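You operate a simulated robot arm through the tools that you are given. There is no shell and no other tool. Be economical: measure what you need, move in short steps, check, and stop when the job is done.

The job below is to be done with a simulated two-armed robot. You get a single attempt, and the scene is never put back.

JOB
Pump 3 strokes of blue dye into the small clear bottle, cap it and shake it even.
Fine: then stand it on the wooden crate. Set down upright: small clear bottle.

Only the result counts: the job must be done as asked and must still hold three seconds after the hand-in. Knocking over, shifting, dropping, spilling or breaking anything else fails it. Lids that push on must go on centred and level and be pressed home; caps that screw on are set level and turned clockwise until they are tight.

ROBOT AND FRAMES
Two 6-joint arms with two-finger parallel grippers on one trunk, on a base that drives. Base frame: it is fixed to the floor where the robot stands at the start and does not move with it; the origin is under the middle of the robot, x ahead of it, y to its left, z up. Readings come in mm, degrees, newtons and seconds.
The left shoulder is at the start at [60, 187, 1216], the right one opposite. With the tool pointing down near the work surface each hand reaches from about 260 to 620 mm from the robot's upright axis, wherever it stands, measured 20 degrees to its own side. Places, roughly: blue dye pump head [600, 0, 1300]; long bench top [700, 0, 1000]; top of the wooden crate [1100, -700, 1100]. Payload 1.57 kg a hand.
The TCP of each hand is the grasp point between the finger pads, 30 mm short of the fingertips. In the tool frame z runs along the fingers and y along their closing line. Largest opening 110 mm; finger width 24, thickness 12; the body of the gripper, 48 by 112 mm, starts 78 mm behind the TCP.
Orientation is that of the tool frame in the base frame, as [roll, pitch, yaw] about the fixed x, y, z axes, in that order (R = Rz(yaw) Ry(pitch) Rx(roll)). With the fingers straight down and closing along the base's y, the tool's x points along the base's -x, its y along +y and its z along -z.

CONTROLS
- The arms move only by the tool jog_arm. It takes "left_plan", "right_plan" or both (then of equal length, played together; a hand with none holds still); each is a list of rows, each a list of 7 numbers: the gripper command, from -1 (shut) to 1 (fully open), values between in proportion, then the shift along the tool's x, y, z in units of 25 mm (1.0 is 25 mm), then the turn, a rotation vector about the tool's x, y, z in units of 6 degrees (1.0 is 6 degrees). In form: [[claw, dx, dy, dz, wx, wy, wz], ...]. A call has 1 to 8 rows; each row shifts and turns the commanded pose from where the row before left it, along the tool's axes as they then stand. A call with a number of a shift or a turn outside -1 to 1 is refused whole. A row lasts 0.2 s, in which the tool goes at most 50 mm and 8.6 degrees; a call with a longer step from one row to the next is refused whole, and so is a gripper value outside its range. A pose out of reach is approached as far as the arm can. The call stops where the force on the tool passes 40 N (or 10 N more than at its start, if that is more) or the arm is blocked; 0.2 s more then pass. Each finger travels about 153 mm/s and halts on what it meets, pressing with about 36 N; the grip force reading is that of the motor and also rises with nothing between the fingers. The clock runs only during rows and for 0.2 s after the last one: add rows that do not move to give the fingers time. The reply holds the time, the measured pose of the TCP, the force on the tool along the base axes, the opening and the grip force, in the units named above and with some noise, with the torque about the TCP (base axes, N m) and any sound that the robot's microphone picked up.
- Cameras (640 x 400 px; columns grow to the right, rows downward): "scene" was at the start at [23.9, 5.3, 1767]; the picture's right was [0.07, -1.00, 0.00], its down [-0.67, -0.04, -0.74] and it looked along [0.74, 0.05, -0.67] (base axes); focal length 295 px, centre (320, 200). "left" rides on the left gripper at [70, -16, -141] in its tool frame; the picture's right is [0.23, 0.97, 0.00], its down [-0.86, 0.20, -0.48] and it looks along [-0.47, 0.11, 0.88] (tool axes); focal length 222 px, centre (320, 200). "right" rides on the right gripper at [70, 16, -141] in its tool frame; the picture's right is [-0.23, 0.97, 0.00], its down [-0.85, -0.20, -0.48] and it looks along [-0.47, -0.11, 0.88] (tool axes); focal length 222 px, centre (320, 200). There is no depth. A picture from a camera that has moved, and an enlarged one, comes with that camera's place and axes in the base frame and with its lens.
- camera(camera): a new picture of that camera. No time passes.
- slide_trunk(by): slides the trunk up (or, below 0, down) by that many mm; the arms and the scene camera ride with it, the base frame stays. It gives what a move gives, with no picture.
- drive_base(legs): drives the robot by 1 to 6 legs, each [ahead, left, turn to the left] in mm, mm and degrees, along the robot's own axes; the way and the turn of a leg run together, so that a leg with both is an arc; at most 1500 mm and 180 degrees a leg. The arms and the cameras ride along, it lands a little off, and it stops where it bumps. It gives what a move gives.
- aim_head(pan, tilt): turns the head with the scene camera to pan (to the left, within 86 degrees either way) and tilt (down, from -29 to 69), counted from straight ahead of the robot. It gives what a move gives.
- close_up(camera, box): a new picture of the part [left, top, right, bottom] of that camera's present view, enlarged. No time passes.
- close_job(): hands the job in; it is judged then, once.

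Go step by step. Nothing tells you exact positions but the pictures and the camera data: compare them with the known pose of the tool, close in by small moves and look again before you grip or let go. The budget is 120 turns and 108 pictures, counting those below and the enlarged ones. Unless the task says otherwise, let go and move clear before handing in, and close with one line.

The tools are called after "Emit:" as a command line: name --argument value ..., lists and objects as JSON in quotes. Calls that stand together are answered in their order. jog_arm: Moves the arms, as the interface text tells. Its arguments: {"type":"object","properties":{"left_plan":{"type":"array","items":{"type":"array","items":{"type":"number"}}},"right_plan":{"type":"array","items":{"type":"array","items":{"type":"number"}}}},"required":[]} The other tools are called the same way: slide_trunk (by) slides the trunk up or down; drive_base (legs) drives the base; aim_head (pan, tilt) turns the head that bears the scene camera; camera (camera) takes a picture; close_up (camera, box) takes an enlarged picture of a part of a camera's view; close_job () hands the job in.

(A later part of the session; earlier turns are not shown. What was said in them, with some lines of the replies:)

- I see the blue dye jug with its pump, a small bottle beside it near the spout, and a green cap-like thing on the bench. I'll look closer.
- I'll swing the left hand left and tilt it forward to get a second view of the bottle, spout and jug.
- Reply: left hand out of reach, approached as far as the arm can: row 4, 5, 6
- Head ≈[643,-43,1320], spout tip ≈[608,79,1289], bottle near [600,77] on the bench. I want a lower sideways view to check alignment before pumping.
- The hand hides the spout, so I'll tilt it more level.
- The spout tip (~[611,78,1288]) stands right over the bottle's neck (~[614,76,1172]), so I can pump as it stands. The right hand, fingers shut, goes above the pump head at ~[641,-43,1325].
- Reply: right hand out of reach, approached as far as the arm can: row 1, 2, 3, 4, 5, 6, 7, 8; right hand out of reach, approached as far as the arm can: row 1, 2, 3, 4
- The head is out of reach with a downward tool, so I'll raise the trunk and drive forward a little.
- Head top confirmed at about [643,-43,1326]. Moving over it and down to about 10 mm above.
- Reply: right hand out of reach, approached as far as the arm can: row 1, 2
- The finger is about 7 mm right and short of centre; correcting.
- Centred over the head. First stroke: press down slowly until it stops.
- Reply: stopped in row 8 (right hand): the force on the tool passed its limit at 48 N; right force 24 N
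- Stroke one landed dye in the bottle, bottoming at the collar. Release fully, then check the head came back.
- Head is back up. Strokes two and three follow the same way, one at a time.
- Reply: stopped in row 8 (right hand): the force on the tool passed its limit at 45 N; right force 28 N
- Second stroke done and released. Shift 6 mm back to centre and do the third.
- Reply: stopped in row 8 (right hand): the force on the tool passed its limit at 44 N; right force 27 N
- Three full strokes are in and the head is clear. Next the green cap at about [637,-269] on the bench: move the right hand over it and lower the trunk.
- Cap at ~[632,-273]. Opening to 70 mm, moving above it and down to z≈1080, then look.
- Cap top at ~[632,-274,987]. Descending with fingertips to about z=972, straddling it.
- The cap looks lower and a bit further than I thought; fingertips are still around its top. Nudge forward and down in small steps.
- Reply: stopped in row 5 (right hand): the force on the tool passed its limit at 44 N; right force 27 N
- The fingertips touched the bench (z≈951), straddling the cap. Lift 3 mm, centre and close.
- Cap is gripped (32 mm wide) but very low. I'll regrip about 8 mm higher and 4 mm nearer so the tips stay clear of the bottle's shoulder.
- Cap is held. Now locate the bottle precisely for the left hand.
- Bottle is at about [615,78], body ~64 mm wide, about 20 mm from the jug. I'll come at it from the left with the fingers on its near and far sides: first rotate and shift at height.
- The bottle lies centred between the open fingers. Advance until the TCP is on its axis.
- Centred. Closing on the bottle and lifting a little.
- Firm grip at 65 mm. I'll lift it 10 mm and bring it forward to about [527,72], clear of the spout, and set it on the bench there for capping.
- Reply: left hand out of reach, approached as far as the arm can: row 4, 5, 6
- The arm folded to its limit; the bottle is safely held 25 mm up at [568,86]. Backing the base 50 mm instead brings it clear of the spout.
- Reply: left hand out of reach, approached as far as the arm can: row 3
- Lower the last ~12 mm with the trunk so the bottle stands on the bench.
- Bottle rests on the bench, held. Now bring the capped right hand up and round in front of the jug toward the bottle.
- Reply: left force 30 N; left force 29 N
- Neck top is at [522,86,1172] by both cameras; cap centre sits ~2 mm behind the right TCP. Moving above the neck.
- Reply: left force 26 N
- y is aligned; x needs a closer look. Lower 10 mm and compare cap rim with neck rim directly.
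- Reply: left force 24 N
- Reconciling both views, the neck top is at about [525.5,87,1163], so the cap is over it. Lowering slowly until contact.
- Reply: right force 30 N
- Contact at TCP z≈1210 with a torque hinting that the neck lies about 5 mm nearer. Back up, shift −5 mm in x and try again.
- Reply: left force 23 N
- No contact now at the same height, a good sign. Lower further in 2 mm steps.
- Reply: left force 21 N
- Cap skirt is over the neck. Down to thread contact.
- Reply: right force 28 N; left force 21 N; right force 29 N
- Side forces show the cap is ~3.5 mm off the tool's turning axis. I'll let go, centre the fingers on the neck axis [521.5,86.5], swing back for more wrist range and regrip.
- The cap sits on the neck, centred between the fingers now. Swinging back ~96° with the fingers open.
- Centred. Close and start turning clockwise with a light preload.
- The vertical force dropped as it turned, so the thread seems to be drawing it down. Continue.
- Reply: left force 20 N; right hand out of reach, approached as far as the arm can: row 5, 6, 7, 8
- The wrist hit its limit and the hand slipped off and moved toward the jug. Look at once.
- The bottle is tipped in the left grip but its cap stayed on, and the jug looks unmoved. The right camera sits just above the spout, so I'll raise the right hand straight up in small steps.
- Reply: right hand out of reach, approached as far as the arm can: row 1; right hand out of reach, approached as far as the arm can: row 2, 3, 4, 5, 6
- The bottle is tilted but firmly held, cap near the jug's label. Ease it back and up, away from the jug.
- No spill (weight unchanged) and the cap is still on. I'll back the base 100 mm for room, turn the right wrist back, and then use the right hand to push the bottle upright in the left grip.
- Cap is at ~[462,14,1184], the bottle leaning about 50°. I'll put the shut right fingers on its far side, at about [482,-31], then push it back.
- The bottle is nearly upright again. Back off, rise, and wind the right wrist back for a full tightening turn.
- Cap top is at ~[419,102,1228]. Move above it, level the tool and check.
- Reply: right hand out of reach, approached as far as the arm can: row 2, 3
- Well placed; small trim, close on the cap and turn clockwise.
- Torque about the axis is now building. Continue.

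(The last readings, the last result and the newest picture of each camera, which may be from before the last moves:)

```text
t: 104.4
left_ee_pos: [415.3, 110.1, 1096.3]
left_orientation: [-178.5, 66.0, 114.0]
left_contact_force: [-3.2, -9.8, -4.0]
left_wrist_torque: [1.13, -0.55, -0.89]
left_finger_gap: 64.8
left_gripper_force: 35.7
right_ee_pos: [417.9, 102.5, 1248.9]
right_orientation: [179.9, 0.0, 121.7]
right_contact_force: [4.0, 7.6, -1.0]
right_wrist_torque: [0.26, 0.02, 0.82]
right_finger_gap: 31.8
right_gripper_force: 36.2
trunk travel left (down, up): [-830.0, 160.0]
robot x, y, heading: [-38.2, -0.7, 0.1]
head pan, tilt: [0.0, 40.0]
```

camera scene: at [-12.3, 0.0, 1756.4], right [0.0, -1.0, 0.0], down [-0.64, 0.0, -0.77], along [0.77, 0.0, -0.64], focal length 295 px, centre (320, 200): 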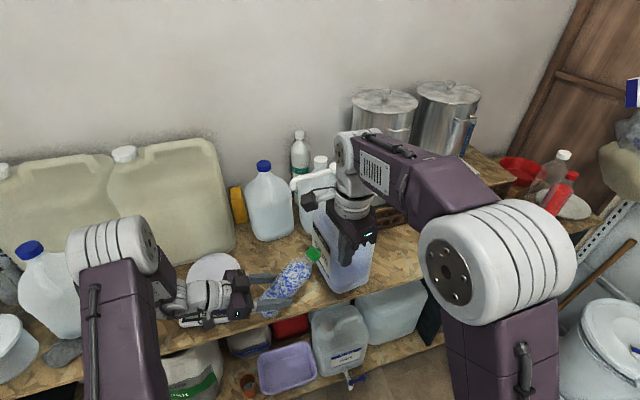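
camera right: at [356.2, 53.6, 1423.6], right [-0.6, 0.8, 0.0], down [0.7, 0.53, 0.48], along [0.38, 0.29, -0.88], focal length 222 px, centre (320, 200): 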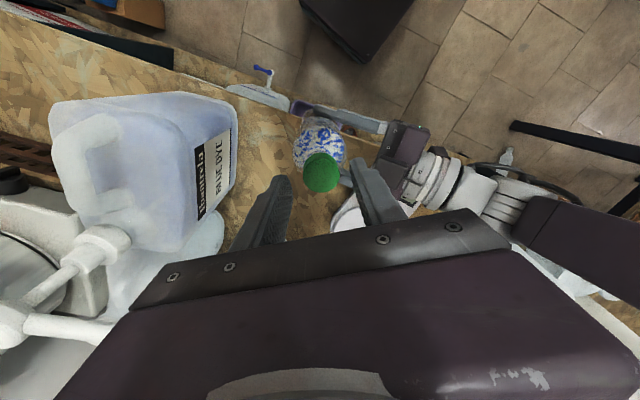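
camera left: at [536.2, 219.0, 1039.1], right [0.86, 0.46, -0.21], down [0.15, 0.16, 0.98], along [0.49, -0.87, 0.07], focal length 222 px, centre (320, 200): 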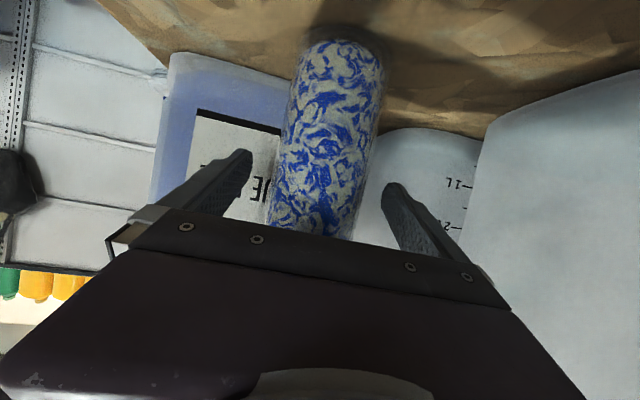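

The torque has levelled off at ~0.8 N·m, so the cap is tight. The right hand keeps the bottle by the cap; the left opens and withdraws.

Emit:
jog_arm --left_plan '[[0, 0, 0, 0, 0, 0, 0], [0.4, 0, 0, 0, 0, 0, 0], [0.6, 0, 0, 0, 0, 0, 0], [0.6, 0, 0, -1, 0, 0, 0], [0.6, 0, 0, -1, 0, 0, 0], [0.6, 0, 0, -1, 0, 0, 0], [0.6, 0, 0, -1, 0, 0, 0], [0.6, 0, 0, -0.5, 0, 0, 0]]'

Emit:
camera --camera "scene"

```text
t: 106.2
left_ee_pos: [376.1, 205.0, 1145.4]
left_orientation: [-178.3, 66.0, 113.9]
left_contact_force: [0.0, -0.5, 0.2]
left_wrist_torque: [-0.01, 0.01, 0.02]
left_finger_gap: 87.9
left_gripper_force: 0.1
right_ee_pos: [417.8, 102.9, 1248.1]
right_orientation: [-179.9, 0.1, 121.9]
right_contact_force: [-0.5, -0.6, -4.6]
right_wrist_torque: [0.03, 0.03, -0.02]
right_finger_gap: 31.4
right_gripper_force: 36.0
trunk travel left (down, up): [-830.0, 160.0]
robot x, y, heading: [-39.8, 0.7, -0.2]
head pan, tilt: [0.0, 40.0]
```

```text
17 pictures are left
camera scene: at [-12.6, 0.4, 1756.4], right [0.0, -1.0, 0.0], down [-0.64, 0.0, -0.77], along [0.77, 0.0, -0.64], focal length 295 px, centre (320, 200)
```

scene: 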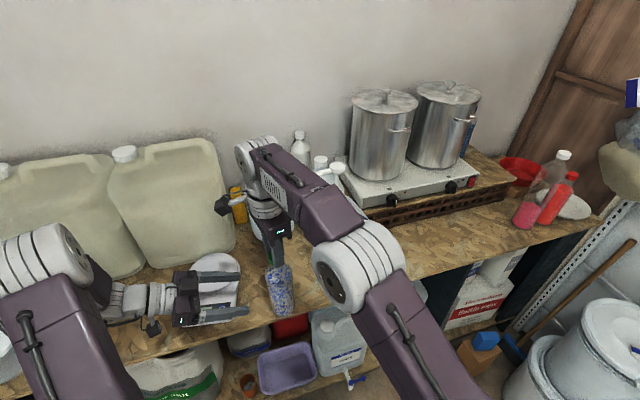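

The bottle hangs from the right hand. Now see the crate: a slatted wooden one seems to carry the hob, with free top at its right end.

Emit:
close_up --camera "scene" --box '[350, 80, 610, 260]'

```text
2.22 times, centred on (480, 170) of scene
camera zoom: at [-12.6, 0.4, 1756.4], right [0.0, -1.0, 0.0], down [-0.64, 0.0, -0.77], along [0.77, 0.0, -0.64], focal length 655 px, centre (-36, 267)
```

zoom: 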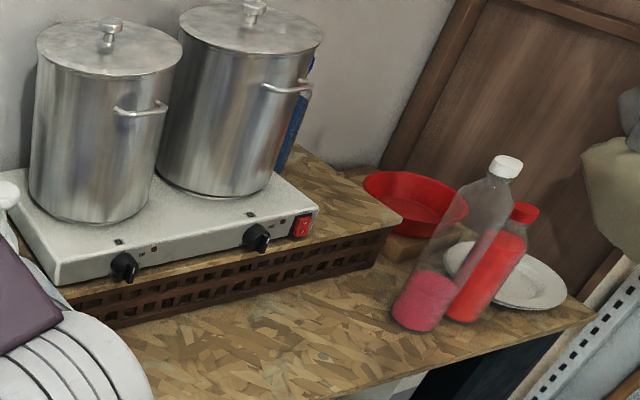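

Free crate top lies right of the hob, near [982,-697,~1055]. First bring the bottle back to the robot's right side, clear of everything, and tuck the left arm up out of the way.

Emit:
jog_arm --right_plan '[[-1, 0, 0, -0.8, 0, 0, 0], [-1, 0, 0, -0.8, 0, 0, 0], [-1, -0.79, -0.96, 0, 0, 0, 0], [-1, -0.79, -0.96, 0, 0, 0, 0], [-1, -0.79, -0.96, 0, 0, 0, 0], [-1, -0.79, -0.96, 0, 0, 0, 0], [-1, -0.79, -0.96, 0, 0, 0, 0], [-1, -0.79, -0.96, 0, 0, 0, 0]]' --left_plan '[[0.6, 0, 0, -0.5, 0, 0, 0], [0.6, -0.9, 0, -0.4, 0, 0, 0], [0.6, -0.9, 0, -0.4, 0, 0, 0], [0.6, -0.9, 0, -0.4, 0, 0, 0], [0.6, -0.9, 0, -0.4, 0, 0, 0], [0.6, -0.9, 0, -0.4, 0, 0, 0], [0.6, -0.9, 0, -0.4, 0, 0, 0], [0.6, -0.9, 0, -0.4, 0, 0, 0]]'

Emit:
jog_arm --right_plan '[[-1, -0.79, -0.96, 0, 0, 0, 0], [-1, -0.79, -0.96, 0, 0, 0, 0], [-1, -0.79, -0.96, 0, 0, 0, 0], [-1, 0, 0, 0, 0, 0, -1], [-1, 0, 0, 0, 0, 0, -1], [-1, 0, 0, 0, 0, 0, -1], [-1, 0, 0, 0, 0, 0, -1], [-1, 0, 0, 0, 0, 0, -1]]' --left_plan '[[-1, -0.9, 0, -0.4, 0, 0, 0], [-1, -0.9, 0, -0.4, 0, 0, 0], [-1, -0.9, 0, -0.4, 0, 0, 0], [-1, -0.9, 0, -0.4, 0, 0, 0], [-1, 0, 0, 0, 0, 0, 0], [-1, 0, 0, 0, 0, 0, 0], [-1, 0, 0, 0, 0, 0, 0], [-1, 0, 0, 0, 0, 0, 0]]'

Emit:
camera --camera "scene"

```text
t: 108.0
left_ee_pos: [373.6, 213.6, 1321.4]
left_orientation: [-178.5, 65.8, 113.8]
left_contact_force: [0.3, -0.3, 0.1]
left_wrist_torque: [0.0, 0.0, 0.04]
left_finger_gap: 88.1
left_gripper_force: 0.2
right_ee_pos: [356.4, -71.6, 1287.0]
right_orientation: [179.8, -0.1, 121.9]
right_contact_force: [0.0, -1.0, -5.5]
right_wrist_torque: [0.02, -0.04, 0.03]
right_finger_gap: 31.6
right_gripper_force: 36.0
trunk travel left (down, up): [-830.0, 160.0]
robot x, y, heading: [-38.5, 2.0, -0.0]
head pan, tilt: [0.0, 40.0]
```

```text
t: 109.8
left_ee_pos: [375.6, 215.0, 1418.2]
left_orientation: [-178.4, 65.9, 114.0]
left_contact_force: [-0.1, 0.5, -0.2]
left_wrist_torque: [0.0, 0.01, 0.04]
left_finger_gap: 0.0
left_gripper_force: 21.3
right_ee_pos: [330.8, -162.1, 1288.1]
right_orientation: [180.0, -0.1, 151.9]
right_contact_force: [0.0, -0.1, -4.8]
right_wrist_torque: [-0.02, 0.03, -0.02]
right_finger_gap: 31.5
right_gripper_force: 36.0
trunk travel left (down, up): [-830.0, 160.0]
robot x, y, heading: [-39.8, 0.2, -0.1]
head pan, tilt: [0.0, 40.0]
```

```text
15 pictures are left
camera scene: at [-12.7, -0.5, 1756.4], right [0.0, -1.0, 0.0], down [-0.64, 0.0, -0.77], along [0.77, 0.0, -0.64], focal length 295 px, centre (320, 200)
```

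scene: 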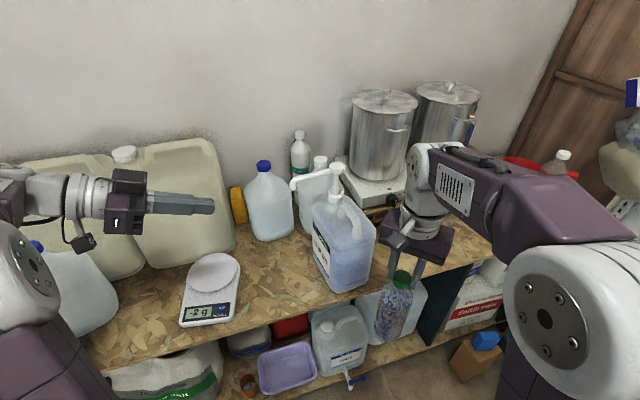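

Everything stands where it was. Now shake the bottle up and down in free space.

Emit:
jog_arm --right_plan '[[-1, 0, 0, -1, 0, 0, 0], [-1, 0, 0, 1, 0, 0, 0], [-1, 0, 0, -1, 0, 0, 0], [-1, 0, 0, 1, 0, 0, 0], [-1, 0, 0, -1, 0, 0, 0], [-1, 0, 0, 1, 0, 0, 0], [-1, 0, 0, -1, 0, 0, 0], [-1, 0, 0, 1, 0, 0, 0]]'

Emit:
jog_arm --right_plan '[[-1, 0, 0, -1, 0, 0, 0], [-1, 0, 0, 1, 0, 0, 0], [-1, 0, 0, -1, 0, 0, 0], [-1, 0, 0, 1, 0, 0, 0], [-1, 0, 0, -1, 0, 0, 0], [-1, 0, 0, 1, 0, 0, 0], [-1, 0, 0, -1, 0, 0, 0], [-1, 0, 0, 1, 0, 0, 0]]'

Emit:
close_up --camera "scene" --box '[350, 240, 450, 350]'

```text
t: 111.6
left_ee_pos: [377.1, 214.8, 1418.8]
left_orientation: [-178.3, 65.9, 114.0]
left_contact_force: [0.3, -0.1, -1.1]
left_wrist_torque: [0.02, 0.0, -0.02]
left_finger_gap: 0.1
left_gripper_force: 21.4
right_ee_pos: [327.6, -162.8, 1289.6]
right_orientation: [180.0, 0.0, 152.0]
right_contact_force: [-0.3, -0.6, -5.7]
right_wrist_torque: [0.03, 0.03, -0.02]
right_finger_gap: 31.6
right_gripper_force: 35.8
trunk travel left (down, up): [-830.0, 160.0]
robot x, y, heading: [-38.6, -2.8, -0.2]
head pan, tilt: [0.0, 40.0]
```

```text
t: 113.4
left_ee_pos: [376.5, 215.1, 1418.0]
left_orientation: [-178.3, 65.9, 114.1]
left_contact_force: [-0.4, -0.6, 0.2]
left_wrist_torque: [-0.03, -0.02, 0.04]
left_finger_gap: 0.0
left_gripper_force: 21.4
right_ee_pos: [328.7, -163.9, 1285.5]
right_orientation: [179.9, 0.1, 151.9]
right_contact_force: [-0.1, 0.6, -5.4]
right_wrist_torque: [0.02, 0.0, -0.03]
right_finger_gap: 31.5
right_gripper_force: 36.3
trunk travel left (down, up): [-830.0, 160.0]
robot x, y, heading: [-37.2, -3.2, -0.5]
head pan, tilt: [0.0, 40.0]
```

```text
3.64 times, centred on (400, 295) of scene
camera zoom: at [-12.4, -0.5, 1756.4], right [0.0, -1.0, 0.0], down [-0.64, 0.0, -0.77], along [0.77, 0.0, -0.64], focal length 1071 px, centre (29, -146)
```

zoom: 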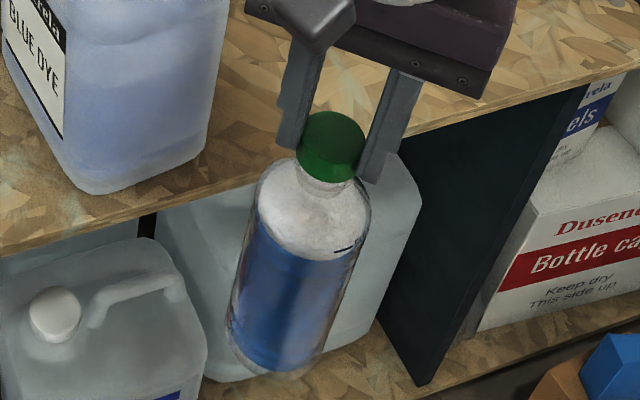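

Evenly blue now, and hanging upright. Next look at the floor and crate side before driving.

Emit:
aim_head --pan -55 --tilt 50

Emit:
camera --camera "scene"

```text
t: 114.7
left_ee_pos: [377.1, 215.3, 1417.8]
left_orientation: [-178.3, 66.0, 113.9]
left_contact_force: [0.0, 0.1, 0.7]
left_wrist_torque: [0.02, 0.01, -0.01]
left_finger_gap: 0.0
left_gripper_force: 20.8
right_ee_pos: [328.7, -163.5, 1285.8]
right_orientation: [-180.0, 0.1, 151.8]
right_contact_force: [-0.7, 0.4, -4.7]
right_wrist_torque: [0.01, 0.04, -0.02]
right_finger_gap: 31.5
right_gripper_force: 36.1
trunk travel left (down, up): [-830.0, 160.0]
robot x, y, heading: [-38.7, -1.7, -0.0]
head pan, tilt: [-55.0, 50.0]
```

```text
13 pictures are left
camera scene: at [-53.4, -63.4, 1742.2], right [-0.82, -0.57, 0.0], down [-0.44, 0.63, -0.64], along [0.37, -0.53, -0.77], focal length 295 px, centre (320, 200)
```

scene: 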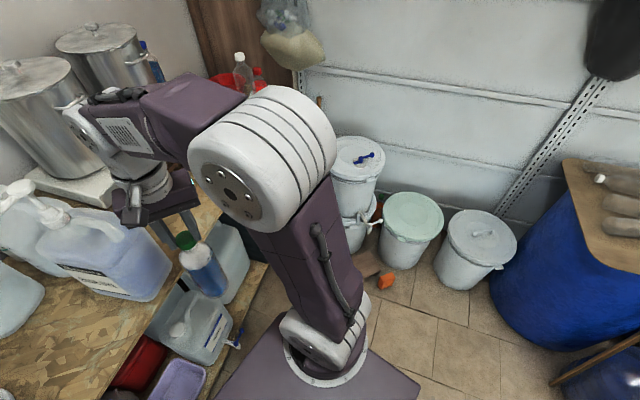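

The way is clear: buckets and box stay well outside the base. Raise the trunk, drive right, turn toward the bench and close in on the crate.

Emit:
slide_trunk --by 160

Emit:
drive_base --legs '[[0, -598, 0], [0, 0, 20.2]]'

Emit:
aim_head --pan -15 --tilt 40

Emit:
camera --camera "scene"

```text
t: 116.5
left_ee_pos: [376.7, 214.1, 1577.5]
left_orientation: [-178.3, 65.9, 113.9]
left_contact_force: [1.4, 0.0, 0.1]
left_wrist_torque: [-0.02, 0.01, 0.03]
left_finger_gap: 0.1
left_gripper_force: 21.3
right_ee_pos: [328.6, -164.5, 1445.3]
right_orientation: [-179.9, -0.1, 152.0]
right_contact_force: [0.6, 0.7, -5.0]
right_wrist_torque: [0.01, 0.06, -0.01]
right_finger_gap: 31.8
right_gripper_force: 35.8
trunk travel left (down, up): [-990.0, 0.0]
robot x, y, heading: [-40.9, -1.5, -0.3]
head pan, tilt: [-55.0, 50.0]
```

```text
t: 121.0
left_ee_pos: [277.5, -266.6, 1578.0]
left_orientation: [-178.4, 65.8, 133.8]
left_contact_force: [-0.6, 0.7, 0.5]
left_wrist_torque: [0.04, -0.02, -0.03]
left_finger_gap: 0.0
left_gripper_force: 21.4
right_ee_pos: [361.0, -638.2, 1445.8]
right_orientation: [180.0, 0.0, 171.7]
right_contact_force: [-0.5, -0.4, -5.6]
right_wrist_torque: [-0.02, 0.02, 0.02]
right_finger_gap: 31.8
right_gripper_force: 36.0
trunk travel left (down, up): [-990.0, 0.0]
robot x, y, heading: [-41.6, -606.4, 19.6]
head pan, tilt: [-55.0, 50.0]
```

```text
t: 122.0
left_ee_pos: [275.6, -264.1, 1577.1]
left_orientation: [-178.3, 65.9, 133.9]
left_contact_force: [0.2, -0.1, 0.1]
left_wrist_torque: [-0.02, 0.0, 0.03]
left_finger_gap: 0.0
left_gripper_force: 20.9
right_ee_pos: [358.2, -637.2, 1446.2]
right_orientation: [-179.9, 0.1, 171.7]
right_contact_force: [0.6, 0.4, -5.0]
right_wrist_torque: [0.03, 0.0, -0.01]
right_finger_gap: 31.5
right_gripper_force: 36.3
trunk travel left (down, up): [-990.0, 0.0]
robot x, y, heading: [-45.3, -609.3, 19.3]
head pan, tilt: [-15.0, 40.0]
```

```text
12 pictures are left
camera scene: at [-12.6, -620.6, 1915.9], right [0.08, -1.0, 0.0], down [-0.64, -0.05, -0.77], along [0.76, 0.06, -0.64], focal length 295 px, centre (320, 200)
```

scene: 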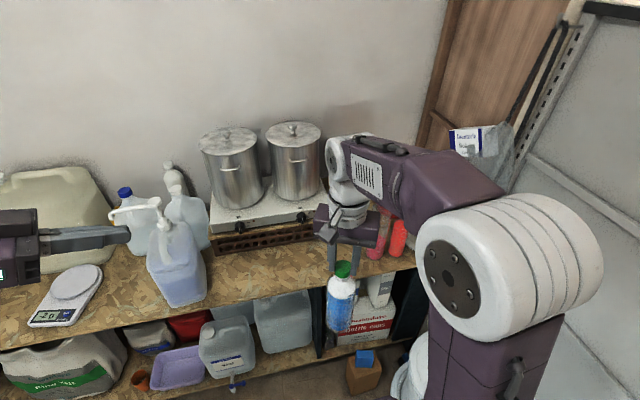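

Emit:
close_up --camera "scene" --box '[200, 110, 440, 270]'

```text
2.50 times, centred on (320, 190) of scene
camera zoom: at [-12.6, -620.6, 1915.9], right [0.08, -1.0, 0.0], down [-0.64, -0.05, -0.77], along [0.76, 0.06, -0.64], focal length 737 px, centre (320, 225)
```

zoom: 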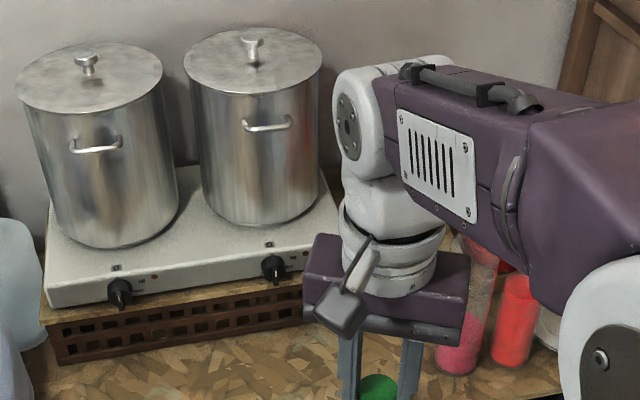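

Driving in toward the crate.

Emit:
drive_base --legs '[[403, -133, 0]]'

Emit:
aim_head --pan -35 --tilt 45

Emit:
camera --camera "right"

Emit:
camera --camera "scene"

```text
t: 124.7
left_ee_pos: [717.4, -232.6, 1577.9]
left_orientation: [-178.2, 65.8, 132.9]
left_contact_force: [1.1, -0.8, -0.3]
left_wrist_torque: [0.05, 0.03, 0.01]
left_finger_gap: 0.0
left_gripper_force: 21.3
right_ee_pos: [794.1, -608.4, 1445.4]
right_orientation: [-179.9, -0.2, 170.6]
right_contact_force: [0.0, -0.4, -5.5]
right_wrist_torque: [-0.01, -0.01, 0.0]
right_finger_gap: 31.8
right_gripper_force: 36.2
trunk travel left (down, up): [-990.0, 0.0]
robot x, y, heading: [392.2, -567.1, 18.6]
head pan, tilt: [-15.0, 40.0]
```

```text
t: 125.5
left_ee_pos: [713.3, -232.5, 1579.1]
left_orientation: [-178.5, 66.0, 132.5]
left_contact_force: [-0.4, -0.9, -0.3]
left_wrist_torque: [0.01, -0.02, 0.01]
left_finger_gap: 0.1
left_gripper_force: 21.6
right_ee_pos: [791.0, -608.1, 1446.1]
right_orientation: [179.8, 0.0, 170.6]
right_contact_force: [-0.1, -0.5, -4.5]
right_wrist_torque: [-0.02, 0.04, 0.03]
right_finger_gap: 32.0
right_gripper_force: 36.1
trunk travel left (down, up): [-990.0, 0.0]
robot x, y, heading: [392.5, -569.7, 18.5]
head pan, tilt: [-35.0, 45.0]
```

```text
10 pictures are left
camera right: at [723.6, -581.3, 1587.9], right [0.38, 0.92, 0.0], down [0.81, -0.34, 0.48], along [0.44, -0.18, -0.88], focal length 222 px, centre (320, 200)
```

right: 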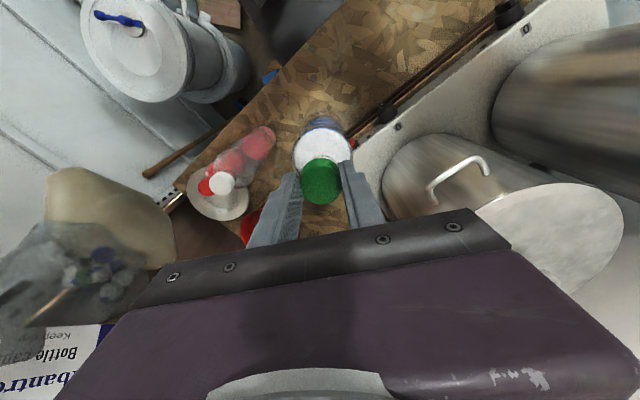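

```text
9 pictures are left
camera scene: at [411.0, -612.5, 1908.7], right [-0.28, -0.96, 0.0], down [-0.68, 0.2, -0.71], along [0.68, -0.2, -0.71], focal length 295 px, centre (320, 200)
```

scene: 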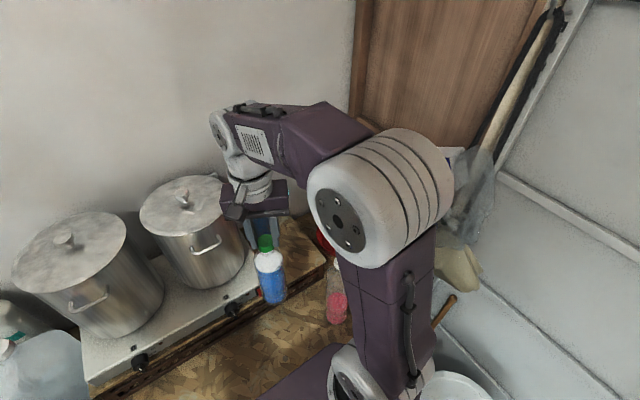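

Emit:
close_up --camera "scene" --box '[220, 200, 360, 330]'

```text
3.08 times, centred on (290, 265) of scene
camera zoom: at [411.0, -612.5, 1908.7], right [-0.28, -0.96, 0.0], down [-0.68, 0.2, -0.71], along [0.68, -0.2, -0.71], focal length 906 px, centre (412, 0)
```

zoom: 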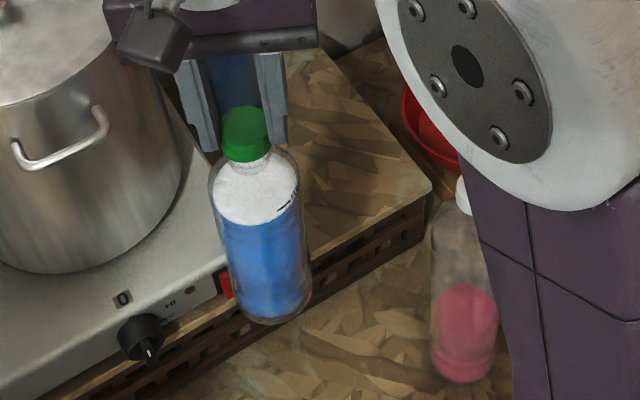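

Crate top ≈1050 with its near right corner at ~[950,-790]; hob ends ~230 mm left of it. Target is [977,-677]. Moving the bottle over, staying above hob height.

Emit:
jog_arm --right_plan '[[-1, -0.6, -0.4, 0.6, 0, 0, 0], [-1, -0.9, -0.4, 0.6, 0, 0, 0], [-1, -1, -0.3, 0.6, 0, 0, 0], [-1, -1, -0.2, 0.4, 0, 0, 0], [-1, -1, -0.1, 0.2, 0, 0, 0], [-1, -1, -0.1, 0, 0, 0, 0], [-1, -1, 0, 0, 0, 0, 0], [-1, -1, 0, 0, 0, 0, 0]]'

Emit:
close_up --camera "scene" --box '[220, 180, 360, 310]'

```text
t: 127.3
left_ee_pos: [717.5, -232.4, 1577.6]
left_orientation: [-178.2, 65.8, 132.9]
left_contact_force: [0.4, -0.2, 0.5]
left_wrist_torque: [0.01, 0.05, 0.0]
left_finger_gap: 0.1
left_gripper_force: 21.1
right_ee_pos: [970.7, -675.0, 1387.4]
right_orientation: [180.0, -0.1, 170.5]
right_contact_force: [1.3, 0.7, -5.2]
right_wrist_torque: [0.01, 0.01, 0.01]
right_finger_gap: 31.8
right_gripper_force: 35.9
trunk travel left (down, up): [-990.0, 0.0]
robot x, y, heading: [392.9, -565.3, 18.6]
head pan, tilt: [-35.0, 45.0]
```

```text
3.08 times, centred on (290, 245) of scene
camera zoom: at [415.9, -611.3, 1908.6], right [-0.28, -0.96, 0.0], down [-0.68, 0.2, -0.71], along [0.68, -0.2, -0.71], focal length 906 px, centre (412, 62)
```

zoom: 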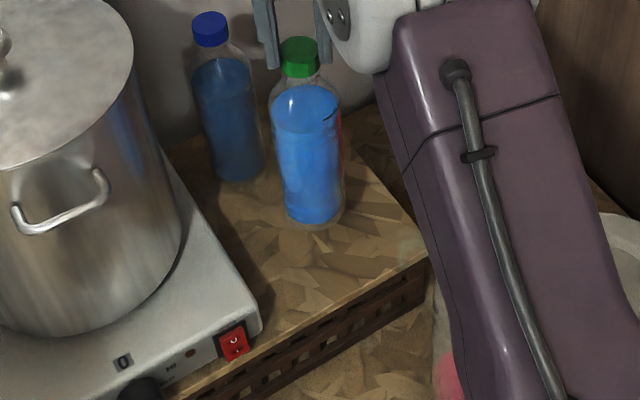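

Another blue-capped bottle stands further back on the crate, ~150 mm away, clear. Lowering toward the crate.

Emit:
jog_arm --right_plan '[[-1, -0.2, 0, 0.6, 0, 0, 0], [-1, 0, 0, 0.6, 0, 0, 0], [-1, 0, 0, 0.6, 0, 0, 0], [-1, 0, 0, 0.6, 0, 0, 0], [-1, 0, 0, 0.5, 0, 0, 0], [-1, 0, 0, 0.3, 0, 0, 0], [-1, 0, 0, 0, 0, 0, 0]]'

Emit:
close_up --camera "scene" --box '[220, 180, 360, 310]'

```text
t: 128.9
left_ee_pos: [711.0, -231.4, 1579.1]
left_orientation: [-178.5, 65.9, 132.6]
left_contact_force: [0.7, -1.2, 0.4]
left_wrist_torque: [-0.03, 0.01, 0.0]
left_finger_gap: 0.0
left_gripper_force: 21.1
right_ee_pos: [976.4, -675.0, 1315.3]
right_orientation: [179.6, 1.2, 170.8]
right_contact_force: [-3.7, 4.1, 34.3]
right_wrist_torque: [0.23, 0.76, 0.04]
right_finger_gap: 32.1
right_gripper_force: 36.4
trunk travel left (down, up): [-990.0, 0.0]
robot x, y, heading: [391.9, -571.2, 18.4]
head pan, tilt: [-35.0, 45.0]
stopped in row 7 (right hand): the force on the tool passed its limit at 45 N (the readings are from after the stop); the commanded pose is now the measured one
```

```text
3.08 times, centred on (290, 245) of scene
camera zoom: at [408.5, -610.1, 1908.9], right [-0.28, -0.96, 0.0], down [-0.68, 0.2, -0.71], along [0.68, -0.2, -0.71], focal length 906 px, centre (412, 62)
```

zoom: 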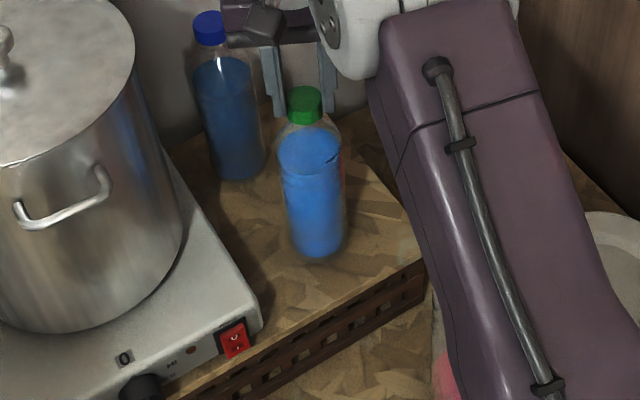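

The bottle reached the crate top. Relieve the pressure and level the tool before letting go.

Emit:
jog_arm --right_plan '[[-1, 0, 0, -0.1, 0, 0, 0], [-1, 0, 0, -0.02, 0.05, 0.17, 0], [-1, 0, 0, 0, 0, 0, 0], [-1, 0, 0, 0, 0, 0, 0]]'

```text
t: 129.9
left_ee_pos: [711.3, -231.5, 1578.1]
left_orientation: [-178.4, 66.0, 132.8]
left_contact_force: [1.2, -0.1, -0.1]
left_wrist_torque: [-0.02, 0.0, 0.03]
left_finger_gap: 0.1
left_gripper_force: 21.0
right_ee_pos: [976.4, -673.5, 1315.1]
right_orientation: [-180.0, 0.0, 170.7]
right_contact_force: [3.6, 2.7, 17.1]
right_wrist_torque: [0.08, -0.78, 0.0]
right_finger_gap: 31.9
right_gripper_force: 36.2
trunk travel left (down, up): [-990.0, 0.0]
robot x, y, heading: [391.0, -573.7, 18.9]
head pan, tilt: [-35.0, 45.0]
```

Emit:
jog_arm --right_plan '[[-1, 0, 0, -0.07, 0, -0.06, 0], [-1, 0, 0, 0, 0, 0, 0], [-1, 0, 0, 0, 0, 0, 0]]'

```text
t: 130.7
left_ee_pos: [714.3, -231.4, 1577.3]
left_orientation: [-178.5, 65.8, 132.7]
left_contact_force: [0.5, 0.2, 0.4]
left_wrist_torque: [0.0, -0.02, -0.01]
left_finger_gap: 0.0
left_gripper_force: 21.1
right_ee_pos: [977.4, -676.5, 1314.7]
right_orientation: [-179.9, -0.1, 170.6]
right_contact_force: [-1.1, 2.6, -0.7]
right_wrist_torque: [0.17, 0.22, 0.02]
right_finger_gap: 31.7
right_gripper_force: 36.0
trunk travel left (down, up): [-990.0, 0.0]
robot x, y, heading: [392.1, -569.8, 18.5]
head pan, tilt: [-35.0, 45.0]
```

Now it just rests on the crate. Open gently and rise straight up.

Emit:
jog_arm --right_plan '[[-0.3, 0, 0, 0, 0, 0, 0], [-0.1, 0, 0, 0, 0, 0, 0], [0.1, 0, 0, 0, 0, 0, 0], [0.1, 0, 0, -0.5, 0, 0, 0], [0.1, 0, 0, -1, 0, 0, 0], [0.1, 0, 0, -1, 0, 0, 0], [0.1, 0, 0, -0.5, 0, 0, 0]]'

Emit:
close_up --camera "scene" --box '[220, 180, 360, 310]'

```text
t: 132.3
left_ee_pos: [714.1, -232.8, 1579.3]
left_orientation: [-178.4, 65.8, 132.8]
left_contact_force: [0.5, -0.3, -0.7]
left_wrist_torque: [-0.03, -0.02, 0.01]
left_finger_gap: 0.0
left_gripper_force: 21.2
right_ee_pos: [979.0, -675.3, 1392.5]
right_orientation: [-179.9, 0.1, 170.6]
right_contact_force: [0.2, -0.4, -0.3]
right_wrist_torque: [0.0, 0.02, 0.01]
right_finger_gap: 60.4
right_gripper_force: 0.1
trunk travel left (down, up): [-990.0, 0.0]
robot x, y, heading: [391.2, -567.7, 18.5]
head pan, tilt: [-35.0, 45.0]
```

```text
3.08 times, centred on (290, 245) of scene
camera zoom: at [412.2, -611.2, 1908.7], right [-0.28, -0.96, 0.0], down [-0.68, 0.2, -0.71], along [0.68, -0.2, -0.71], focal length 906 px, centre (412, 62)
```

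zoom: 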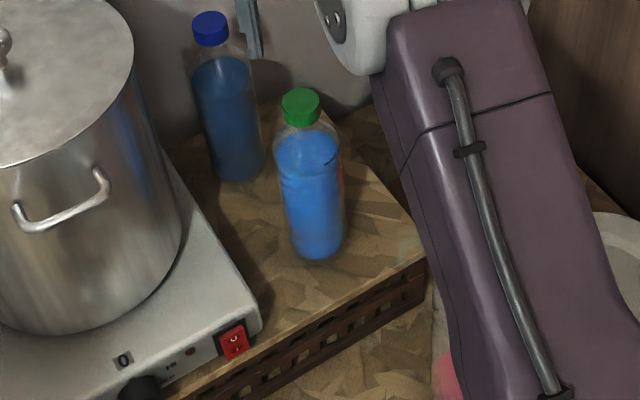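

The bottle stands upright on the crate. Withdraw the hand and take a last look.

Emit:
jog_arm --right_plan '[[0.1, 0.6, 0, -0.5, 0, 0, 0], [0.1, 1, 0.3, 0, 0, 0, 0], [0.1, 1, 0.3, 0, 0, 0, 0], [0.1, 1, 0.3, 0, 0, 0, 0], [0.1, 1, 0.3, 0, 0, 0, 0], [0.1, 0, 0, 0, 0, 0, 0]]'

Emit:
aim_head --pan 5 --tilt 48

Emit:
camera --camera "scene"

Emit:
camera --camera "right"

```text
t: 133.7
left_ee_pos: [714.5, -231.9, 1576.7]
left_orientation: [-178.4, 65.8, 132.7]
left_contact_force: [-0.6, -0.5, -0.7]
left_wrist_torque: [0.0, 0.02, -0.01]
left_finger_gap: 0.1
left_gripper_force: 21.2
right_ee_pos: [871.8, -628.9, 1402.3]
right_orientation: [-179.9, 0.2, 170.6]
right_contact_force: [-0.1, -0.5, 1.0]
right_wrist_torque: [0.03, 0.0, -0.04]
right_finger_gap: 60.4
right_gripper_force: 0.0
trunk travel left (down, up): [-990.0, 0.0]
robot x, y, heading: [390.5, -570.9, 18.5]
head pan, tilt: [-35.0, 45.0]
```

```text
t: 134.8
left_ee_pos: [713.5, -231.5, 1577.9]
left_orientation: [-178.3, 65.9, 132.7]
left_contact_force: [-0.7, -0.6, 0.2]
left_wrist_torque: [0.02, -0.01, 0.03]
left_finger_gap: 0.0
left_gripper_force: 21.2
right_ee_pos: [870.2, -628.7, 1402.6]
right_orientation: [-179.9, 0.1, 170.6]
right_contact_force: [-0.3, -0.1, -0.6]
right_wrist_torque: [0.0, 0.03, 0.01]
right_finger_gap: 60.4
right_gripper_force: 0.1
trunk travel left (down, up): [-990.0, 0.0]
robot x, y, heading: [387.7, -570.9, 18.6]
head pan, tilt: [5.0, 48.0]
```

```text
4 pictures are left
camera scene: at [406.0, -556.8, 1904.5], right [0.4, -0.92, 0.0], down [-0.68, -0.3, -0.67], along [0.61, 0.27, -0.74], focal length 295 px, centre (320, 200)
```

scene: 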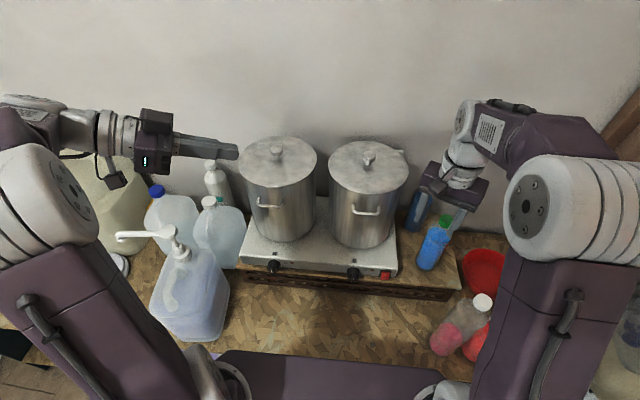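

```text
3 pictures are left
camera right: at [804.4, -602.7, 1544.4], right [0.38, 0.92, 0.0], down [0.81, -0.34, 0.48], along [0.44, -0.18, -0.88], focal length 222 px, centre (320, 200)
```

right: 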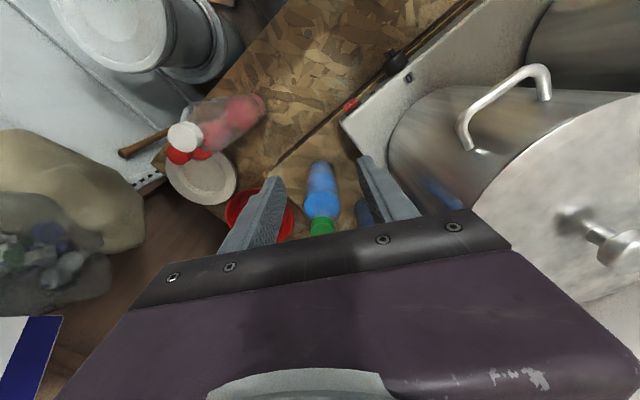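

The bottle stands upright on the crate, evenly blue and capped. Nothing else has been knocked over and both hands are clear, so I'm handing in.

Emit:
close_job

```text
The job is handed in.
```

The small clear bottle got three full pump strokes of blue dye, was capped tight and shaken to an even blue, and now stands upright on the wooden crate. Partway through capping, the right wrist hit its limit and tipped the bottle against the dye jug. Nothing spilled, but the jug may have shifted by up to about 5 mm.
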